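You operate a simulated robot arm through the tools that you are given. There is no shell and no other tool. Be economical: measure what you need, move in short steps, check, and stop when the job is done.

The job below is to be done with a simulated two-armed robot. You get a single attempt, and the scene is never put back.

Task
Take the lid off the brown small tin on the top of the grey cupboard and lay it down there.

It is judged by the outcome, as a careful person would: the job done as asked, and still so three seconds after it is handed in. It fails if anything else is knocked over, pushed out of place, dropped, spilled or broken. Lids that push on must go on centred and level and be pressed home; caps that screw on are set level and turned clockwise until they are tight.

Robot
Two 7-joint arms with two-finger parallel grippers on one trunk, on a base that drives. Base frame: it is fixed to the floor where the robot stands at the start and does not move with it; the origin is under the middle of the robot, x ahead of it, y to its left, z up; the surface under the hand at the start is at about z = 0.8. Lengths are in m, angles in degrees, forces in N, time in s.
The left shoulder is at the start at [0.034, 0.182, 1.221], the right one opposite. With the tool pointing down near the work surface each hand reaches from about 0.1 to 0.68 m from the robot's upright axis, wherever it stands, measured 20 degrees to its own side. Payload 3.91 kg a hand.
The TCP of each hand is the grasp point between the finger pads, 0.03 m short of the fingertips. In the tool frame z runs along the fingers and y along their closing line. The gripper opens to 0.11 m. The fingers are 0.02 m wide and 0.01 m thick; the gripper's body (0.048 by 0.112 m) begins 0.055 m behind the TCP.
Orientation is that of the tool frame in the base frame, as [roll, pitch, yaw] about the fixed x, y, z axes, in that order (R = Rz(yaw) Ry(pitch) Rx(roll)). With the fingers straight down and closing along the base's y, the tool's x points along the base's -x, its y along +y and its z along -z.

Tools
- The arms move only by the tool apply_moves. It takes "left_motion", "right_motion" or both (then of equal length, played together; a hand with none holds still); each is a list of rows, each a list of 7 numbers: the shift along the base's x, y, z in m, then the turn, a rotation vector about the base's x, y, z in degrees, then the opening in per cent of the stroke, from 0 (shut) to 100 (fully open). In form: [[x, y, z, ax, ay, az, hand], ...]. A call has 1 to 12 rows; each row shifts and turns the commanded pose from where the row before left it. A row lasts 0.2 s, in which the tool goes at most 0.05 m and 8.6 degrees; a call with a longer step from one row to the next is refused whole, and so is a gripper value outside its range. A pose out of reach is approached as far as the arm can. The call stops where the force on the tool passes 40 N (or 10 N more than at its start, if that is more) or the arm is blocked; 0.2 s more then pass. The fingers move at their own pace (about 0.072 m/s each) and stop on an object; they squeeze with about 31 N. The grip force told is the motor's: it shows also when the fingers shut on nothing. Time passes only in rows, and 0.2 s behind the last, so rows that do not move let the fingers close. The reply holds the time, the measured pose of the TCP, the force on the tool along the base axes, the opening and the grip force, in the units named above and with some noise, with the torque about the TCP (base axes, N m) and any sound that the robot's microphone picked up.
- Cameras (640 x 400 px; columns grow to the right, rows downward): "scene" is now at [0.1293, -0.0457, 1.4059]; the picture's right is [-0.57, -0.82, 0.00], its down [-0.56, 0.39, -0.73] and it looks along [0.60, -0.41, -0.68] (base axes); focal length 273 px, centre (320, 200). "left" rides on the left gripper at [0.072, -0.017, -0.103] in its tool frame; the picture's right is [0.23, 0.97, 0.00], its down [-0.76, 0.18, -0.62] and it looks along [-0.61, 0.14, 0.78] (tool axes); focal length 222 px, centre (320, 200). "right" rides on the right gripper at [0.072, 0.017, -0.103] in its tool frame; the picture's right is [-0.23, 0.97, 0.00], its down [-0.76, -0.18, -0.62] and it looks along [-0.61, -0.14, 0.78] (tool axes); focal length 222 px, centre (320, 200). There is no depth. A picture from a camera that has moved, and an enlarged one, comes with that camera's place and axes in the base frame and with its lens.
- capture(camera): a new picture of that camera. No time passes.
- raise_lower(by): slides the trunk up (or, below 0, down) by that many m; the arms and the scene camera ride with it, the base frame stays. It gives what a move gives, with no picture.
- base_move(legs): drives the robot by 1 to 6 legs, each [ahead, left, turn to the left] in m, m and degrees, along the robot's own axes; the way and the turn of a leg run together, so that a leg with both is an arc; at most 1.5 m and 180 degrees a leg. The arms and the cameras ride along, it lands a little off, and it stops where it bumps. It gives what a move gives.
- head_to(pan, tilt): turns the head with the scene camera to pan (to the left, within 80 degrees either way) and tilt (down, from -29 to 69), counted from straight ahead of the robot. It gives what a move gives.
- inspect(camera, box): a new picture of the part [left, top, right, bottom] of that camera's present view, enlarged. No time passes.
- close_job(): hands the job in; it is judged then, once.

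Work in short steps. Places have to be worked out from the pictures, the camera data and where the tool is seen: move nearer, look again, correct. Check each grasp and each placing, and mend what went wrong. You have 120 turns and 108 pictures in all, those below and enlarged ones among them. Open the grippers and draw the arms clear of the work before you hand the job in, unless the task says otherwise; then end with one line.

The tools are called after "Emit:" as name(argument=value, ...) on one line, values as JSON. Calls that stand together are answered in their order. apply_moves: Moves the arms, as the interface text tells. Its arguments: {"type":"object","properties":{"left_motion":{"type":"array","items":{"type":"array","items":{"type":"number"}}},"right_motion":{"type":"array","items":{"type":"array","items":{"type":"number"}}}},"required":[]} The other tools are called the same way: raise_lower (by) slides the trunk up or down; base_move (legs) drives the base; head_to (pan, tilt) turns the head that bears the scene camera; capture (camera) takes a picture; inspect (camera, box) takes an enlarged picture of a part of a camera's view; close_job () hands the job in.

At the start:

```text
clock: 0.0
left_ee_pos: [0.427, -0.0694, 1.0897]
left_ee_rot: [-180.0, 0.1, -180.0]
left_contact_force: [-0.4, 0.3, 0.2]
left_wrist_torque: [-0.03, -0.01, 0.02]
left_gripper_width: 0.1099
left_grasp_force: 0.0
right_ee_pos: [0.2987, -0.3982, 1.086]
right_ee_rot: [180.0, 0.1, -180.0]
right_contact_force: [0.3, 0.7, -0.3]
right_wrist_torque: [0.02, 0.03, 0.0]
right_gripper_width: 0.1099
right_grasp_force: 0.1
trunk travel left (down, up): [-0.475, 0.039]
robot x, y, heading: [0.004, -0.0029, 0.0]
head pan, tilt: [-34.4, 43.1]
```

scene: 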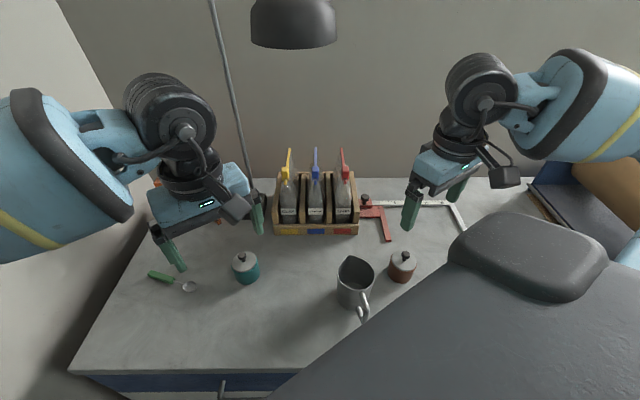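
right: 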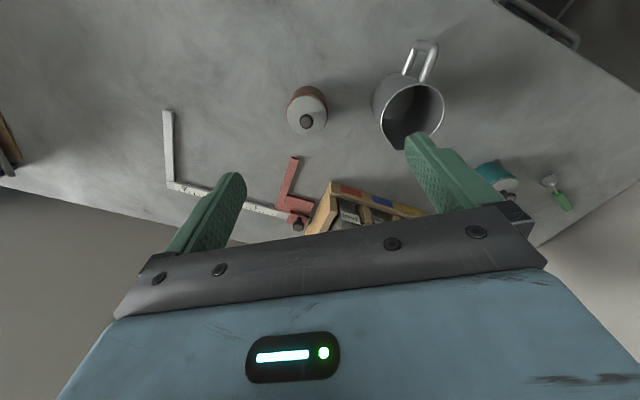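
left: 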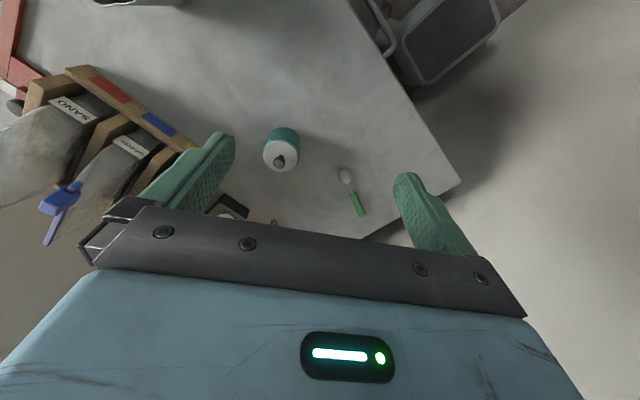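

The brown tin looks to be near [0.327, -0.42], with the knob at about z 0.88. I'll look closer to see its lid and knob.

Emit:
inspect(camera="scene", box=[322, 220, 450, 300])

Emit:
inspect(camera="right", box=[230, 50, 390, 150])

```text
5.00 times, centred on (386, 260) of scene
camera zoom: at [0.1293, -0.0457, 1.4059], right [-0.57, -0.82, 0.0], down [-0.56, 0.39, -0.73], along [0.6, -0.41, -0.68], focal length 1367 px, centre (-10, -100)
```

zoom: 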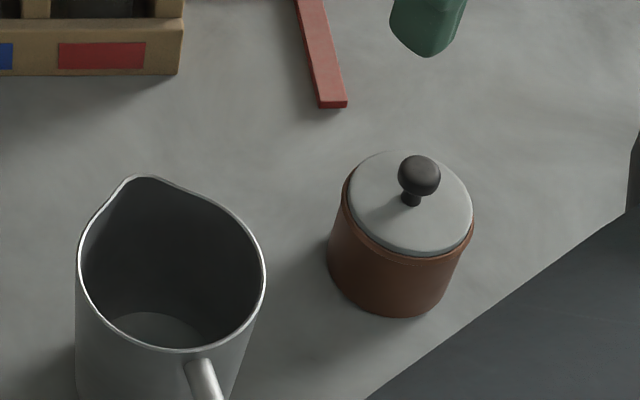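

```text
4.00 times, centred on (310, 100) of right
camera zoom: at [0.2267, -0.3813, 1.1885], right [0.23, 0.97, 0.0], down [0.76, -0.18, 0.62], along [0.61, -0.14, -0.78], focal length 888 px, centre (360, 600)
```

zoom: 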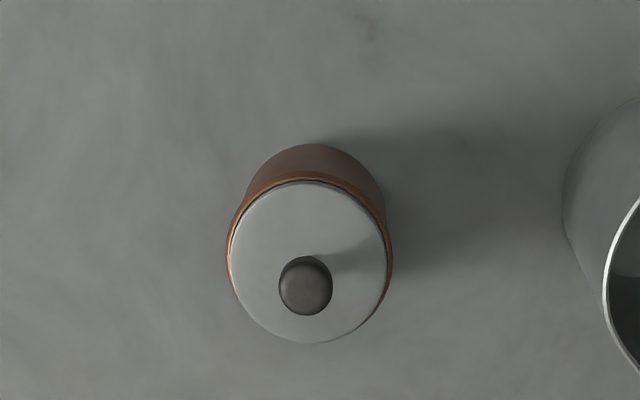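

The lid is a plug with a ball knob, about 17 mm across, at roughly [0.328, -0.424, 0.876]. I'll move above it and narrow the gripper.

Emit:
apply_moves(right_motion=[[0.015, -0.013, -0.02, 0, 0, 0, 50], [0.014, -0.012, -0.04, 0, 0, 0, 45], [0, 0, -0.03, 0, 0, 0, 45], [0, 0, 0, 0, 0, 0, 45]])

Emit:
capture(camera="right")

Emit:
capture(camera="scene")

```text
clock: 1.0
left_ee_pos: [0.4274, -0.0682, 1.0893]
left_ee_rot: [-180.0, 0.1, -179.8]
left_contact_force: [0.3, 0.9, 0.3]
left_wrist_torque: [0.0, 0.01, 0.0]
left_gripper_width: 0.11
left_grasp_force: 0.1
right_ee_pos: [0.3274, -0.4225, 0.9947]
right_ee_rot: [180.0, 0.1, -180.0]
right_contact_force: [-0.1, -0.2, 0.5]
right_wrist_torque: [-0.04, 0.0, -0.02]
right_gripper_width: 0.0496
right_grasp_force: 0.1
trunk travel left (down, up): [-0.475, 0.039]
robot x, y, heading: [-0.0007, -0.0017, -0.1]
head pan, tilt: [-34.4, 43.1]
```

```text
102 pictures are left
camera right: at [0.2556, -0.406, 1.0979], right [0.23, 0.97, 0.0], down [0.76, -0.18, 0.62], along [0.61, -0.14, -0.78], focal length 222 px, centre (320, 200)
```

right: 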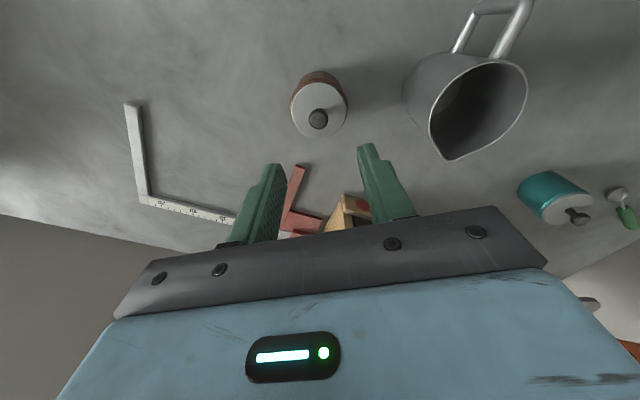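

```text
101 pictures are left
camera scene: at [0.1292, -0.0456, 1.4059], right [-0.57, -0.82, 0.0], down [-0.56, 0.39, -0.73], along [0.6, -0.41, -0.68], focal length 273 px, centre (320, 200)
```

scene: 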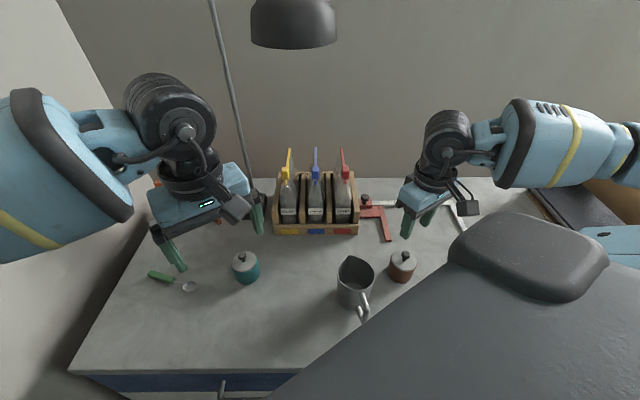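

Knob confirmed at about [0.3286, -0.4243, 0.876]. I'll make a small correction and go partway down.

Emit:
apply_moves(right_motion=[[0.001, -0.0018, -0.04, 0, 0, 0, 45], [0, 0, -0.035, 0, 0, 0, 45], [0, 0, 0, 0, 0, 0, 45]])

Emit:
inspect(camera="right", box=[200, 50, 440, 200])

Emit:
inspect(camera="scene", box=[322, 210, 450, 290])

```text
clock: 1.8
left_ee_pos: [0.4258, -0.068, 1.0915]
left_ee_rot: [180.0, 0.0, -179.9]
left_contact_force: [-0.4, 0.0, 0.1]
left_wrist_torque: [0.0, -0.04, -0.05]
left_gripper_width: 0.1098
left_grasp_force: 0.2
right_ee_pos: [0.3281, -0.4249, 0.9213]
right_ee_rot: [-179.9, 0.1, 180.0]
right_contact_force: [0.0, 1.1, 0.4]
right_wrist_torque: [0.01, 0.01, 0.0]
right_gripper_width: 0.0493
right_grasp_force: 0.0
trunk travel left (down, up): [-0.475, 0.039]
robot x, y, heading: [0.0004, -0.0045, 0.3]
head pan, tilt: [-34.4, 43.1]
```

```text
2.67 times, centred on (320, 125) of right
camera zoom: at [0.2559, -0.4081, 1.0239], right [0.23, 0.97, 0.0], down [0.76, -0.18, 0.62], along [0.61, -0.14, -0.78], focal length 592 px, centre (320, 400)
```

zoom: 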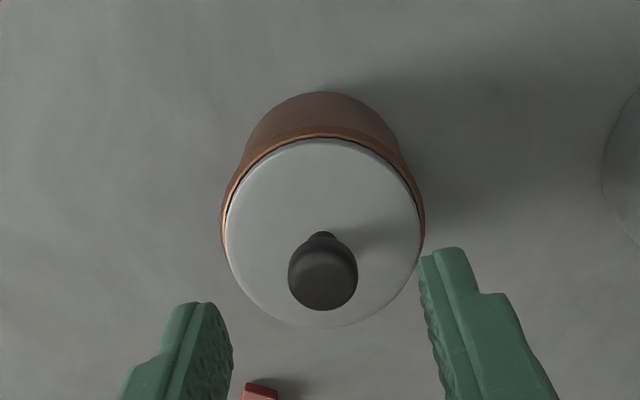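

```text
5.00 times, centred on (386, 250) of scene
camera zoom: at [0.1291, -0.0455, 1.4059], right [-0.57, -0.82, 0.0], down [-0.56, 0.39, -0.73], along [0.6, -0.41, -0.68], focal length 1367 px, centre (-10, -50)
```

zoom: 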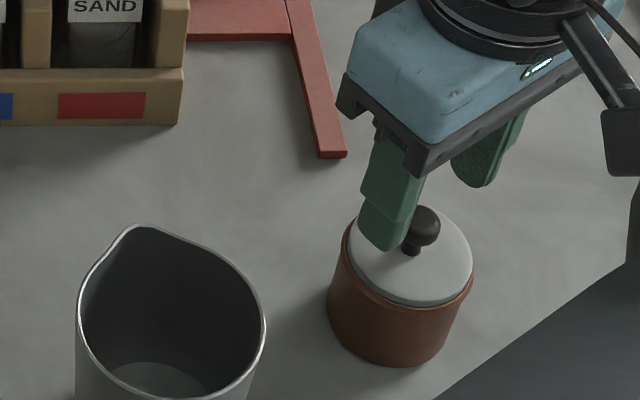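

The knob is centred between the fingers, and the lid plate is at about z 0.846. I'll lower the tips to about 0.859 and close.

Emit:
apply_moves(right_motion=[[0.001, 0.001, -0.018, 0, 0, 0, 45], [0, 0, -0.014, 0, 0, 0, 45], [0, 0, 0, 0, 0, 0, 10], [0, 0, 0, 0, 0, 0, 5], [0, 0, 0, 0, 0, 0, 0], [0, 0, 0, 0, 0, 0, 0]])

Emit:
inspect(camera="right", box=[200, 50, 440, 200])

Emit:
inspect(camera="scene", box=[322, 210, 450, 290])

```text
clock: 3.2
left_ee_pos: [0.426, -0.0683, 1.091]
left_ee_rot: [-180.0, 0.0, -179.9]
left_contact_force: [0.5, -0.4, -0.5]
left_wrist_torque: [0.01, 0.01, 0.02]
left_gripper_width: 0.1101
left_grasp_force: 0.2
right_ee_pos: [0.329, -0.4248, 0.8898]
right_ee_rot: [-180.0, 0.2, -180.0]
right_contact_force: [-0.1, 2.0, 11.3]
right_wrist_torque: [0.08, -0.02, 0.0]
right_gripper_width: 0.0172
right_grasp_force: 31.7
trunk travel left (down, up): [-0.475, 0.039]
robot x, y, heading: [0.001, -0.0017, -0.1]
head pan, tilt: [-34.4, 43.1]
```

```text
2.67 times, centred on (320, 125) of right
camera zoom: at [0.2572, -0.4068, 0.9933], right [0.23, 0.97, 0.0], down [0.76, -0.18, 0.63], along [0.61, -0.14, -0.78], focal length 592 px, centre (320, 400)
```

zoom: 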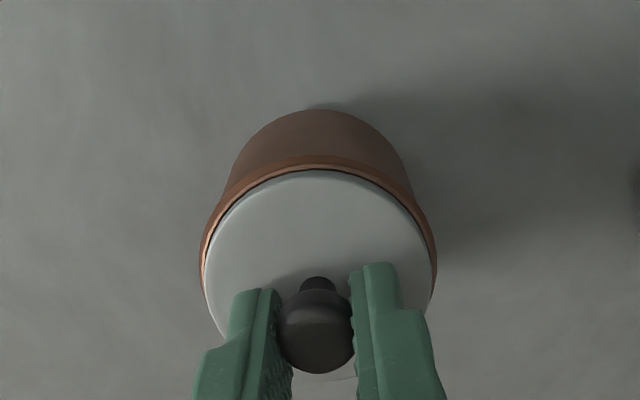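

```text
5.00 times, centred on (386, 250) of scene
camera zoom: at [0.1287, -0.0447, 1.406], right [-0.57, -0.82, 0.0], down [-0.56, 0.39, -0.73], along [0.6, -0.41, -0.68], focal length 1367 px, centre (-10, -50)
```

zoom: 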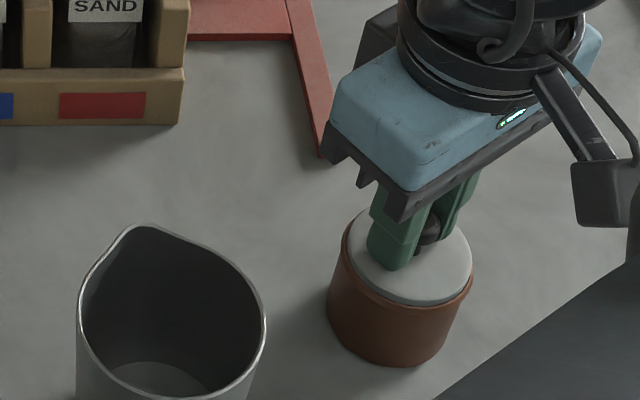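

The knob is gripped at a width of 17 mm. I'll lift gently by a small amount and check whether the tin comes up too.

Emit:
apply_moves(right_motion=[[0, 0, 0.003, 0, 0, 0, 0], [0, 0, 0.003, 0, 0, 0, 0], [0, 0, 0.003, 0, 0, 0, 0], [0, 0, 0, 0, 0, 0, 0]])

Emit:
inspect(camera="right", box=[200, 50, 440, 200])

Emit:
inspect(camera="scene", box=[322, 210, 450, 290])

```text
clock: 4.2
left_ee_pos: [0.4266, -0.0682, 1.0902]
left_ee_rot: [180.0, 0.0, -179.9]
left_contact_force: [0.4, 0.4, -0.1]
left_wrist_torque: [-0.01, 0.0, -0.01]
left_gripper_width: 0.1098
left_grasp_force: 0.0
right_ee_pos: [0.3295, -0.4253, 0.8978]
right_ee_rot: [179.9, 0.0, 180.0]
right_contact_force: [0.0, -0.2, -0.1]
right_wrist_torque: [-0.02, 0.01, 0.0]
right_gripper_width: 0.017
right_grasp_force: 31.2
trunk travel left (down, up): [-0.475, 0.039]
robot x, y, heading: [0.0014, 0.0021, -0.1]
head pan, tilt: [-34.4, 43.1]
heard: snap
```

```text
2.67 times, centred on (320, 125) of right
camera zoom: at [0.2575, -0.4071, 1.0008], right [0.23, 0.97, 0.0], down [0.76, -0.18, 0.62], along [0.61, -0.14, -0.78], focal length 592 px, centre (320, 400)
```

zoom: 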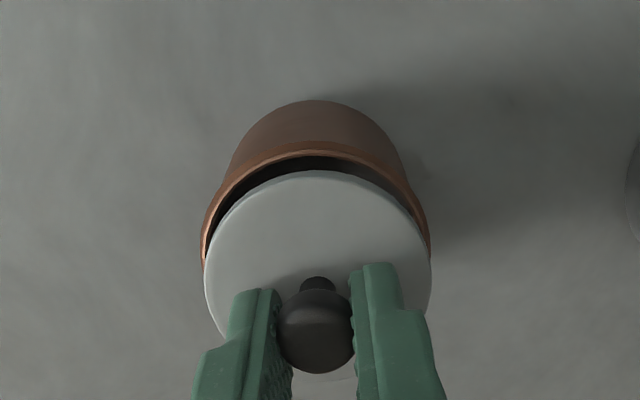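

```text
5.00 times, centred on (386, 250) of scene
camera zoom: at [0.1293, -0.0457, 1.4059], right [-0.57, -0.82, 0.0], down [-0.56, 0.39, -0.73], along [0.6, -0.41, -0.68], focal length 1367 px, centre (-10, -50)
```

zoom: 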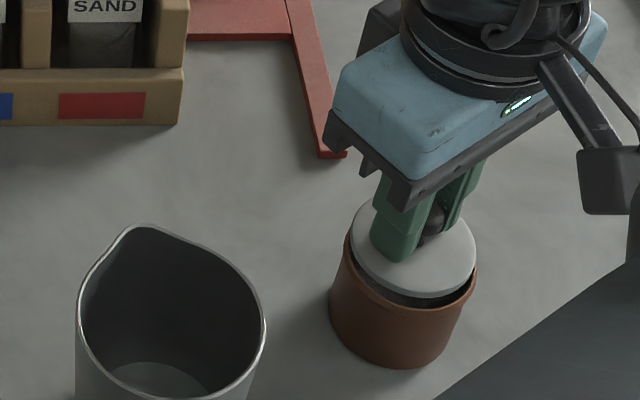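

The lid snapped off cleanly and the tin stayed put. I'll raise the lid well clear, then move it right to the empty spot near [0.33, -0.515].

Emit:
apply_moves(right_motion=[[0, 0, 0.02, 0, 0, 0, 0], [0, 0, 0.03, 0, 0, 0, 0], [0, 0, 0.02, 0, 0, 0, 0], [0, -0.03, 0, 0, 0, 0, 0], [0, -0.03, 0, 0, 0, 0, 0], [0, -0.03, 0, 0, 0, 0, 0], [0, 0, 0, 0, 0, 0, 0]])

Emit:
capture(camera="right")

Emit:
capture(camera="scene")

```text
clock: 5.8
left_ee_pos: [0.4265, -0.0684, 1.09]
left_ee_rot: [-180.0, 0.0, -179.8]
left_contact_force: [-0.7, 0.2, 0.1]
left_wrist_torque: [-0.02, 0.0, -0.03]
left_gripper_width: 0.1097
left_grasp_force: 0.1
right_ee_pos: [0.3308, -0.5145, 0.9666]
right_ee_rot: [-180.0, 0.0, -180.0]
right_contact_force: [-0.2, -0.7, -0.9]
right_wrist_torque: [0.02, -0.02, 0.03]
right_gripper_width: 0.0169
right_grasp_force: 31.5
trunk travel left (down, up): [-0.475, 0.039]
robot x, y, heading: [-0.0003, 0.0032, -0.0]
head pan, tilt: [-34.4, 43.1]
```

```text
94 pictures are left
camera right: at [0.2578, -0.4973, 1.0706], right [0.23, 0.97, 0.0], down [0.76, -0.18, 0.62], along [0.61, -0.14, -0.78], focal length 222 px, centre (320, 200)
```

right: 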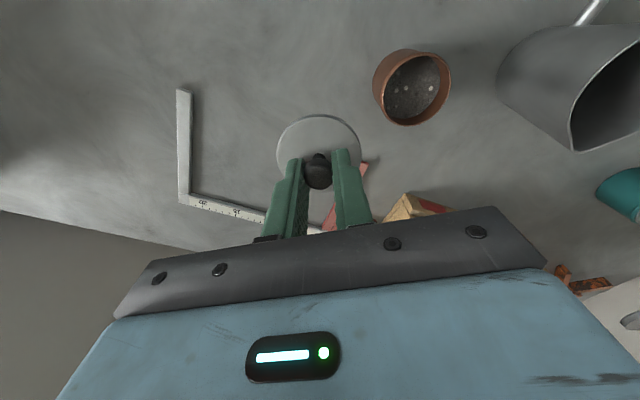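

```text
93 pictures are left
camera scene: at [0.1294, -0.0455, 1.4059], right [-0.57, -0.82, 0.0], down [-0.56, 0.39, -0.73], along [0.6, -0.41, -0.68], focal length 273 px, centre (320, 200)
```

scene: 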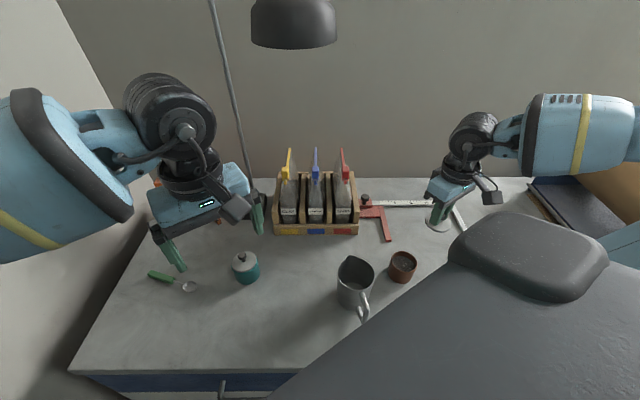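

The tin is open and upright, and the spot below the hand is clear: the steel square is over 0.15 m away. I'll lower, then feel for contact in small steps.

Emit:
apply_moves(right_motion=[[0, 0, -0.03, 0, 0, 0, 0], [0, 0, -0.03, 0, 0, 0, 0], [0, 0, -0.02, 0, 0, 0, 0], [0, 0, -0.01, 0, 0, 0, 0], [0, 0, 0, 0, 0, 0, 0]])

Emit:
inspect(camera="scene", box=[372, 190, 500, 270])

Emit:
capture(camera="right")

```text
clock: 7.0
left_ee_pos: [0.427, -0.0687, 1.0895]
left_ee_rot: [180.0, 0.1, -180.0]
left_contact_force: [0.3, -0.1, 0.2]
left_wrist_torque: [0.01, -0.02, 0.01]
left_gripper_width: 0.1104
left_grasp_force: 0.0
right_ee_pos: [0.3302, -0.5139, 0.8776]
right_ee_rot: [179.9, 0.0, 179.9]
right_contact_force: [0.0, 0.7, 0.1]
right_wrist_torque: [0.02, 0.0, -0.01]
right_gripper_width: 0.0169
right_grasp_force: 31.8
trunk travel left (down, up): [-0.475, 0.039]
robot x, y, heading: [0.0033, 0.0006, -0.1]
head pan, tilt: [-34.4, 43.1]
```

```text
5.00 times, centred on (436, 230) of scene
camera zoom: at [0.1292, -0.0456, 1.4059], right [-0.57, -0.82, 0.0], down [-0.56, 0.39, -0.73], along [0.6, -0.41, -0.68], focal length 1367 px, centre (-260, 50)
```

zoom: 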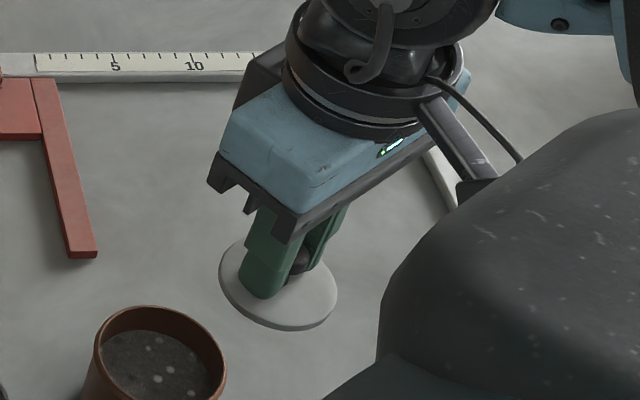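

```text
91 pictures are left
camera right: at [0.2576, -0.4973, 0.9801], right [0.23, 0.97, 0.0], down [0.76, -0.18, 0.62], along [0.61, -0.14, -0.78], focal length 222 px, centre (320, 200)
```

right: 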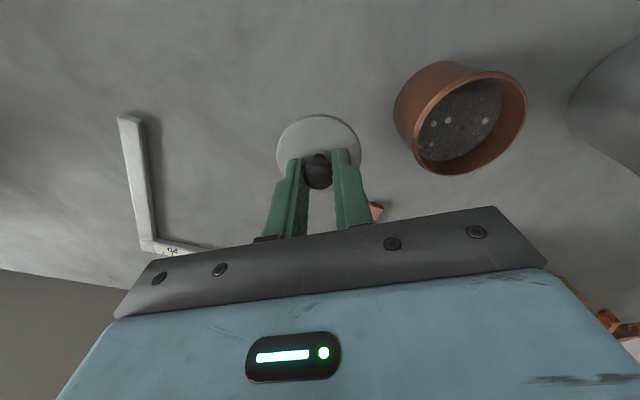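

There is no contact yet at TCP z 0.878. I'll go down 12 mm in small steps and watch the force.

Emit:
apply_moves(right_motion=[[0, 0, -0.004, 0, 0, 0, 0], [0, 0, -0.004, 0, 0, 0, 0], [0, 0, -0.004, 0, 0, 0, 0], [0, 0, 0, 0, 0, 0, 0]])

```text
clock: 8.0
left_ee_pos: [0.4263, -0.0686, 1.0901]
left_ee_rot: [-180.0, 0.0, -179.9]
left_contact_force: [0.3, 0.3, -0.2]
left_wrist_torque: [-0.02, -0.02, 0.01]
left_gripper_width: 0.1099
left_grasp_force: 0.1
right_ee_pos: [0.3304, -0.5141, 0.8635]
right_ee_rot: [179.8, 0.2, 180.0]
right_contact_force: [0.2, -0.2, -0.2]
right_wrist_torque: [0.0, 0.0, -0.03]
right_gripper_width: 0.0169
right_grasp_force: 31.0
trunk travel left (down, up): [-0.475, 0.039]
robot x, y, heading: [0.0025, 0.001, 0.1]
head pan, tilt: [-34.4, 43.1]
```

Still no contact, so I continue in 2 mm steps.

Emit:
apply_moves(right_motion=[[0, 0, -0.002, 0, 0, 0, 0], [0, 0, -0.002, 0, 0, 0, 0], [0, 0, -0.002, 0, 0, 0, 0], [0, 0, 0, 0, 0, 0, 0]])

Emit:
inspect(camera="scene", box=[372, 190, 500, 270])

```text
clock: 9.0
left_ee_pos: [0.427, -0.0684, 1.0904]
left_ee_rot: [180.0, 0.1, -179.9]
left_contact_force: [0.5, -0.8, 0.0]
left_wrist_torque: [0.0, 0.02, 0.03]
left_gripper_width: 0.1096
left_grasp_force: 0.1
right_ee_pos: [0.3294, -0.5144, 0.8591]
right_ee_rot: [179.9, 0.1, 179.9]
right_contact_force: [-0.7, 0.7, -0.4]
right_wrist_torque: [0.0, 0.01, 0.04]
right_gripper_width: 0.017
right_grasp_force: 30.8
trunk travel left (down, up): [-0.475, 0.039]
robot x, y, heading: [-0.0024, -0.0013, -0.1]
head pan, tilt: [-34.4, 43.1]
```

```text
5.00 times, centred on (436, 230) of scene
camera zoom: at [0.1293, -0.0457, 1.4059], right [-0.57, -0.82, 0.0], down [-0.56, 0.39, -0.73], along [0.6, -0.41, -0.68], focal length 1367 px, centre (-260, 50)
```

zoom: 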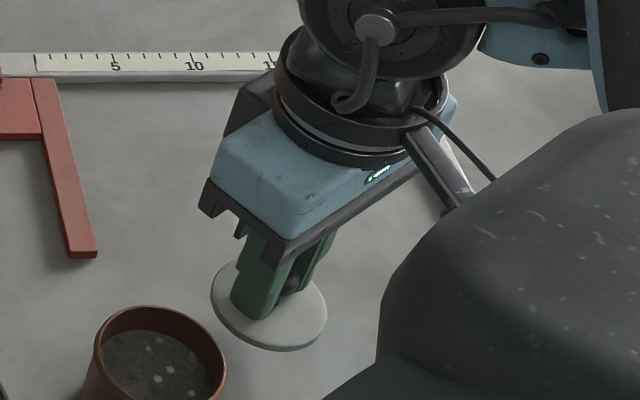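

Still hanging free, close to the surface. I'll keep feeling downwards.

Emit:
apply_moves(right_motion=[[0, 0, -0.002, 0, 0, 0, 0], [0, 0, -0.002, 0, 0, 0, 0], [0, 0, -0.002, 0, 0, 0, 0], [0, 0, 0, 0, 0, 0, 0]])

```text
clock: 10.0
left_ee_pos: [0.4269, -0.0692, 1.09]
left_ee_rot: [179.8, 0.0, -179.9]
left_contact_force: [0.5, -0.4, -0.8]
left_wrist_torque: [-0.03, -0.01, 0.03]
left_gripper_width: 0.1102
left_grasp_force: 0.0
right_ee_pos: [0.3301, -0.5144, 0.854]
right_ee_rot: [180.0, 0.1, 180.0]
right_contact_force: [0.6, 0.2, -0.4]
right_wrist_torque: [0.0, -0.01, -0.01]
right_gripper_width: 0.0167
right_grasp_force: 30.2
trunk travel left (down, up): [-0.475, 0.039]
robot x, y, heading: [-0.0007, -0.0002, 0.0]
head pan, tilt: [-34.4, 43.1]
```

No contact at 0.854; continuing.

Emit:
apply_moves(right_motion=[[0, 0, -0.002, 0, 0, 0, 0], [0, 0, -0.002, 0, 0, 0, 0], [0, 0, 0, 0, 0, 0, 0]])

Emit:
inspect(camera="right", box=[200, 50, 440, 200])

```text
clock: 10.8
left_ee_pos: [0.4273, -0.0684, 1.0909]
left_ee_rot: [180.0, 0.1, -179.9]
left_contact_force: [0.2, -0.5, 0.3]
left_wrist_torque: [0.01, 0.02, 0.01]
left_gripper_width: 0.1101
left_grasp_force: 0.1
right_ee_pos: [0.3297, -0.5128, 0.8493]
right_ee_rot: [-180.0, 0.1, 180.0]
right_contact_force: [1.1, 0.6, -0.9]
right_wrist_torque: [0.02, 0.0, -0.01]
right_gripper_width: 0.017
right_grasp_force: 31.3
trunk travel left (down, up): [-0.475, 0.039]
robot x, y, heading: [0.001, -0.002, 0.1]
head pan, tilt: [-34.4, 43.1]
```

```text
2.67 times, centred on (320, 125) of right
camera zoom: at [0.258, -0.4971, 0.9526], right [0.23, 0.97, 0.0], down [0.76, -0.18, 0.62], along [0.61, -0.14, -0.78], focal length 592 px, centre (320, 400)
```

zoom: 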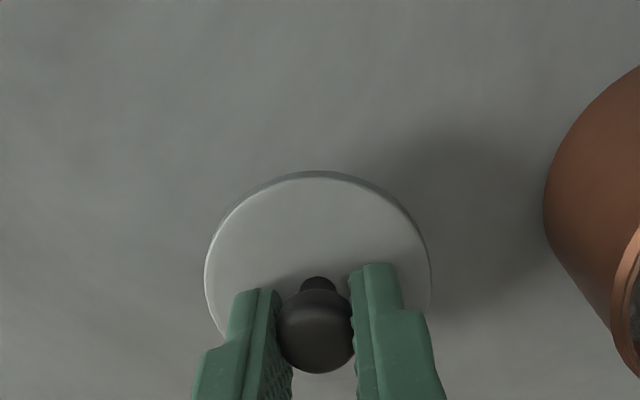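

Shadow contact isn't clear and the force is still near zero. I'll continue in 2 mm steps.

Emit:
apply_moves(right_motion=[[0, 0, -0.002, 0, 0, 0, 0], [0, 0, -0.002, 0, 0, 0, 0], [0, 0, 0, 0, 0, 0, 0]])

```text
clock: 11.6
left_ee_pos: [0.4264, -0.0672, 1.0898]
left_ee_rot: [-180.0, 0.0, -179.9]
left_contact_force: [-1.0, 0.0, -0.1]
left_wrist_torque: [0.01, 0.03, -0.02]
left_gripper_width: 0.1101
left_grasp_force: 0.0
right_ee_pos: [0.3298, -0.5153, 0.8456]
right_ee_rot: [-180.0, 0.1, 179.9]
right_contact_force: [-0.2, 0.1, -0.7]
right_wrist_torque: [-0.05, 0.0, 0.01]
right_gripper_width: 0.0171
right_grasp_force: 31.0
trunk travel left (down, up): [-0.475, 0.039]
robot x, y, heading: [0.0008, -0.0006, 0.2]
head pan, tilt: [-34.4, 43.1]
```

Still free at 0.8456; a little further down.

Emit:
apply_moves(right_motion=[[0, 0, -0.002, 0, 0, 0, 0], [0, 0, -0.002, 0, 0, 0, 0], [0, 0, 0, 0, 0, 0, 0]])

Emit:
inspect(camera="scene", box=[372, 210, 500, 290])

```text
clock: 12.4
left_ee_pos: [0.4265, -0.0679, 1.0892]
left_ee_rot: [180.0, 0.0, -179.9]
left_contact_force: [0.2, -0.3, 0.0]
left_wrist_torque: [0.01, 0.01, 0.02]
left_gripper_width: 0.1101
left_grasp_force: 0.0
right_ee_pos: [0.3302, -0.5152, 0.8405]
right_ee_rot: [179.9, -0.1, 179.9]
right_contact_force: [0.6, -0.3, -0.9]
right_wrist_torque: [0.02, 0.03, 0.0]
right_gripper_width: 0.017
right_grasp_force: 31.0
trunk travel left (down, up): [-0.475, 0.039]
robot x, y, heading: [0.0009, 0.0013, 0.2]
head pan, tilt: [-34.4, 43.1]
```

```text
5.00 times, centred on (436, 250) of scene
camera zoom: at [0.1293, -0.0457, 1.4059], right [-0.57, -0.82, 0.0], down [-0.56, 0.39, -0.73], along [0.6, -0.41, -0.68], focal length 1367 px, centre (-260, -50)
```

zoom: 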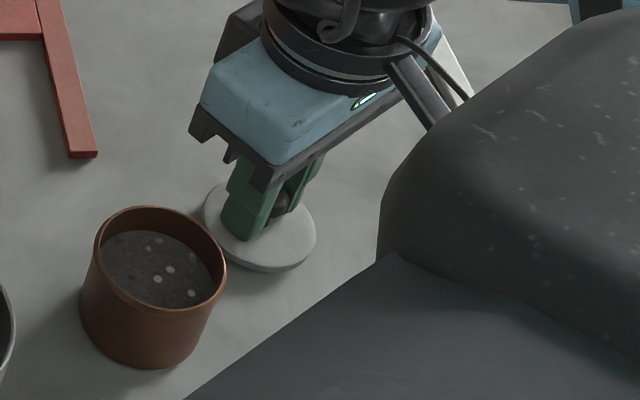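

Contact must be close now. I'll step down again.

Emit:
apply_moves(right_motion=[[0, 0, -0.002, 0, 0, 0, 0], [0, 0, -0.002, 0, 0, 0, 0], [0, 0, 0, 0, 0, 0, 0]])

```text
clock: 13.2
left_ee_pos: [0.4257, -0.068, 1.0915]
left_ee_rot: [-179.9, 0.1, -179.9]
left_contact_force: [-0.3, 0.3, 0.6]
left_wrist_torque: [0.03, 0.0, 0.03]
left_gripper_width: 0.1101
left_grasp_force: 0.1
right_ee_pos: [0.3298, -0.5135, 0.8405]
right_ee_rot: [-179.9, 0.4, -180.0]
right_contact_force: [-3.6, -2.5, 26.1]
right_wrist_torque: [-0.06, 0.2, -0.02]
right_gripper_width: 0.0168
right_grasp_force: 31.1
trunk travel left (down, up): [-0.475, 0.039]
robot x, y, heading: [0.0016, -0.0011, 0.0]
head pan, tilt: [-34.4, 43.1]
```

Contact: the lid rests on the surface with 26 N on it. I'll ease up 3 mm to relieve the force, then check.

Emit:
apply_moves(right_motion=[[0, 0, 0.0025, 0, 0, 0, 0], [0, 0, 0, 0, 0, 0, 0]])

```text
clock: 13.8
left_ee_pos: [0.426, -0.0667, 1.0907]
left_ee_rot: [179.9, 0.0, -180.0]
left_contact_force: [-0.5, 0.0, -0.8]
left_wrist_torque: [0.01, 0.0, -0.01]
left_gripper_width: 0.1099
left_grasp_force: 0.1
right_ee_pos: [0.3309, -0.5135, 0.841]
right_ee_rot: [179.9, 0.2, 179.9]
right_contact_force: [3.2, -3.7, 18.2]
right_wrist_torque: [-0.13, -0.15, -0.03]
right_gripper_width: 0.0173
right_grasp_force: 31.2
trunk travel left (down, up): [-0.475, 0.039]
robot x, y, heading: [-0.0015, 0.0023, -0.0]
head pan, tilt: [-34.4, 43.1]
```

Still pressing with 18 N, so I'll ease up a little more.

Emit:
apply_moves(right_motion=[[0, 0, 0.0015, 0, 0, 0, 0], [0, 0, 0, 0, 0, 0, 0]])

```text
clock: 14.4
left_ee_pos: [0.4262, -0.0685, 1.0893]
left_ee_rot: [-179.9, -0.1, -179.9]
left_contact_force: [0.4, 0.0, 0.3]
left_wrist_torque: [0.01, 0.04, -0.04]
left_gripper_width: 0.1095
left_grasp_force: 0.0
right_ee_pos: [0.3296, -0.5135, 0.8404]
right_ee_rot: [179.9, 0.0, 180.0]
right_contact_force: [2.1, -0.6, 6.7]
right_wrist_torque: [-0.04, -0.2, 0.03]
right_gripper_width: 0.0171
right_grasp_force: 30.8
trunk travel left (down, up): [-0.475, 0.039]
robot x, y, heading: [0.002, 0.001, -0.3]
head pan, tilt: [-34.4, 43.1]
```

Now there is only light contact, so I'll open and rise straight up.

Emit:
apply_moves(right_motion=[[0, 0, 0, 0, 0, 0, 20], [0, 0, 0, 0, 0, 0, 35], [0, 0, 0, 0, 0, 0, 35], [0, 0, 0, 0, 0, 0, 35], [0, 0, 0.02, 0, 0, 0, 35], [0, 0, 0.04, 0, 0, 0, 35], [0, 0, 0.04, 0, 0, 0, 35], [0, 0, 0.04, 0, 0, 0, 60], [0, 0, 0.04, 0, 0, 0, 80], [0, 0, 0, 0, 0, 0, 100]])

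Emit:
capture(camera="right")

Emit:
capture(camera="scene")

Emit:
inspect(camera="scene", box=[372, 210, 500, 290])

```text
clock: 16.6
left_ee_pos: [0.4268, -0.0684, 1.0894]
left_ee_rot: [-180.0, 0.0, -179.9]
left_contact_force: [0.1, 0.2, 0.4]
left_wrist_torque: [0.06, -0.02, 0.01]
left_gripper_width: 0.1102
left_grasp_force: 0.0
right_ee_pos: [0.3301, -0.5143, 1.0218]
right_ee_rot: [180.0, 0.0, -180.0]
right_contact_force: [0.0, -1.1, 0.0]
right_wrist_torque: [-0.01, -0.03, -0.04]
right_gripper_width: 0.1102
right_grasp_force: 0.0
trunk travel left (down, up): [-0.475, 0.039]
robot x, y, heading: [-0.0, 0.0012, 0.2]
head pan, tilt: [-34.4, 43.1]
```

```text
87 pictures are left
camera right: at [0.2576, -0.4974, 1.1248], right [0.23, 0.97, 0.0], down [0.76, -0.18, 0.62], along [0.61, -0.14, -0.78], focal length 222 px, centre (320, 200)
```

right: 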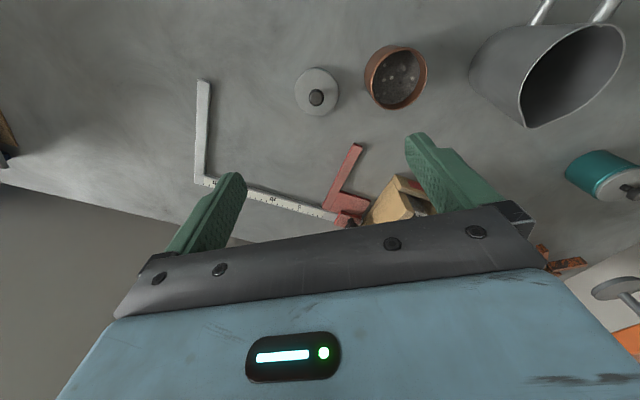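

```text
86 pictures are left
camera scene: at [0.1296, -0.0461, 1.4058], right [-0.57, -0.82, 0.0], down [-0.56, 0.39, -0.73], along [0.6, -0.41, -0.68], focal length 273 px, centre (320, 200)
```

scene: 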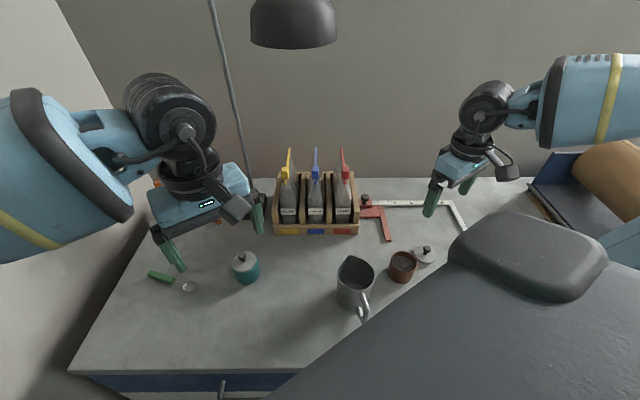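

```text
5.00 times, centred on (436, 250) of scene
camera zoom: at [0.1296, -0.0461, 1.4058], right [-0.57, -0.82, 0.0], down [-0.56, 0.39, -0.73], along [0.6, -0.41, -0.68], focal length 1367 px, centre (-260, -50)
```

zoom: 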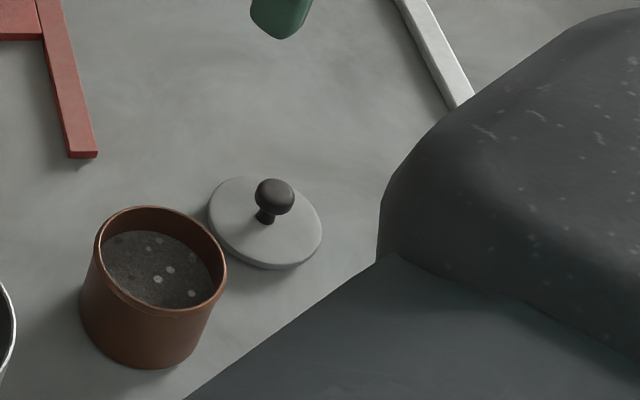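

The lid lies steady on the cupboard top beside the open tin. Nothing else has moved, and both hands are open and clear, so I'm handing in.

Emit:
close_job()

```text
The job is handed in.
```

The lid is off the brown tin and lying on the cupboard top beside it; the tin is upright, its contents are unspilled, and nothing else was disturbed.
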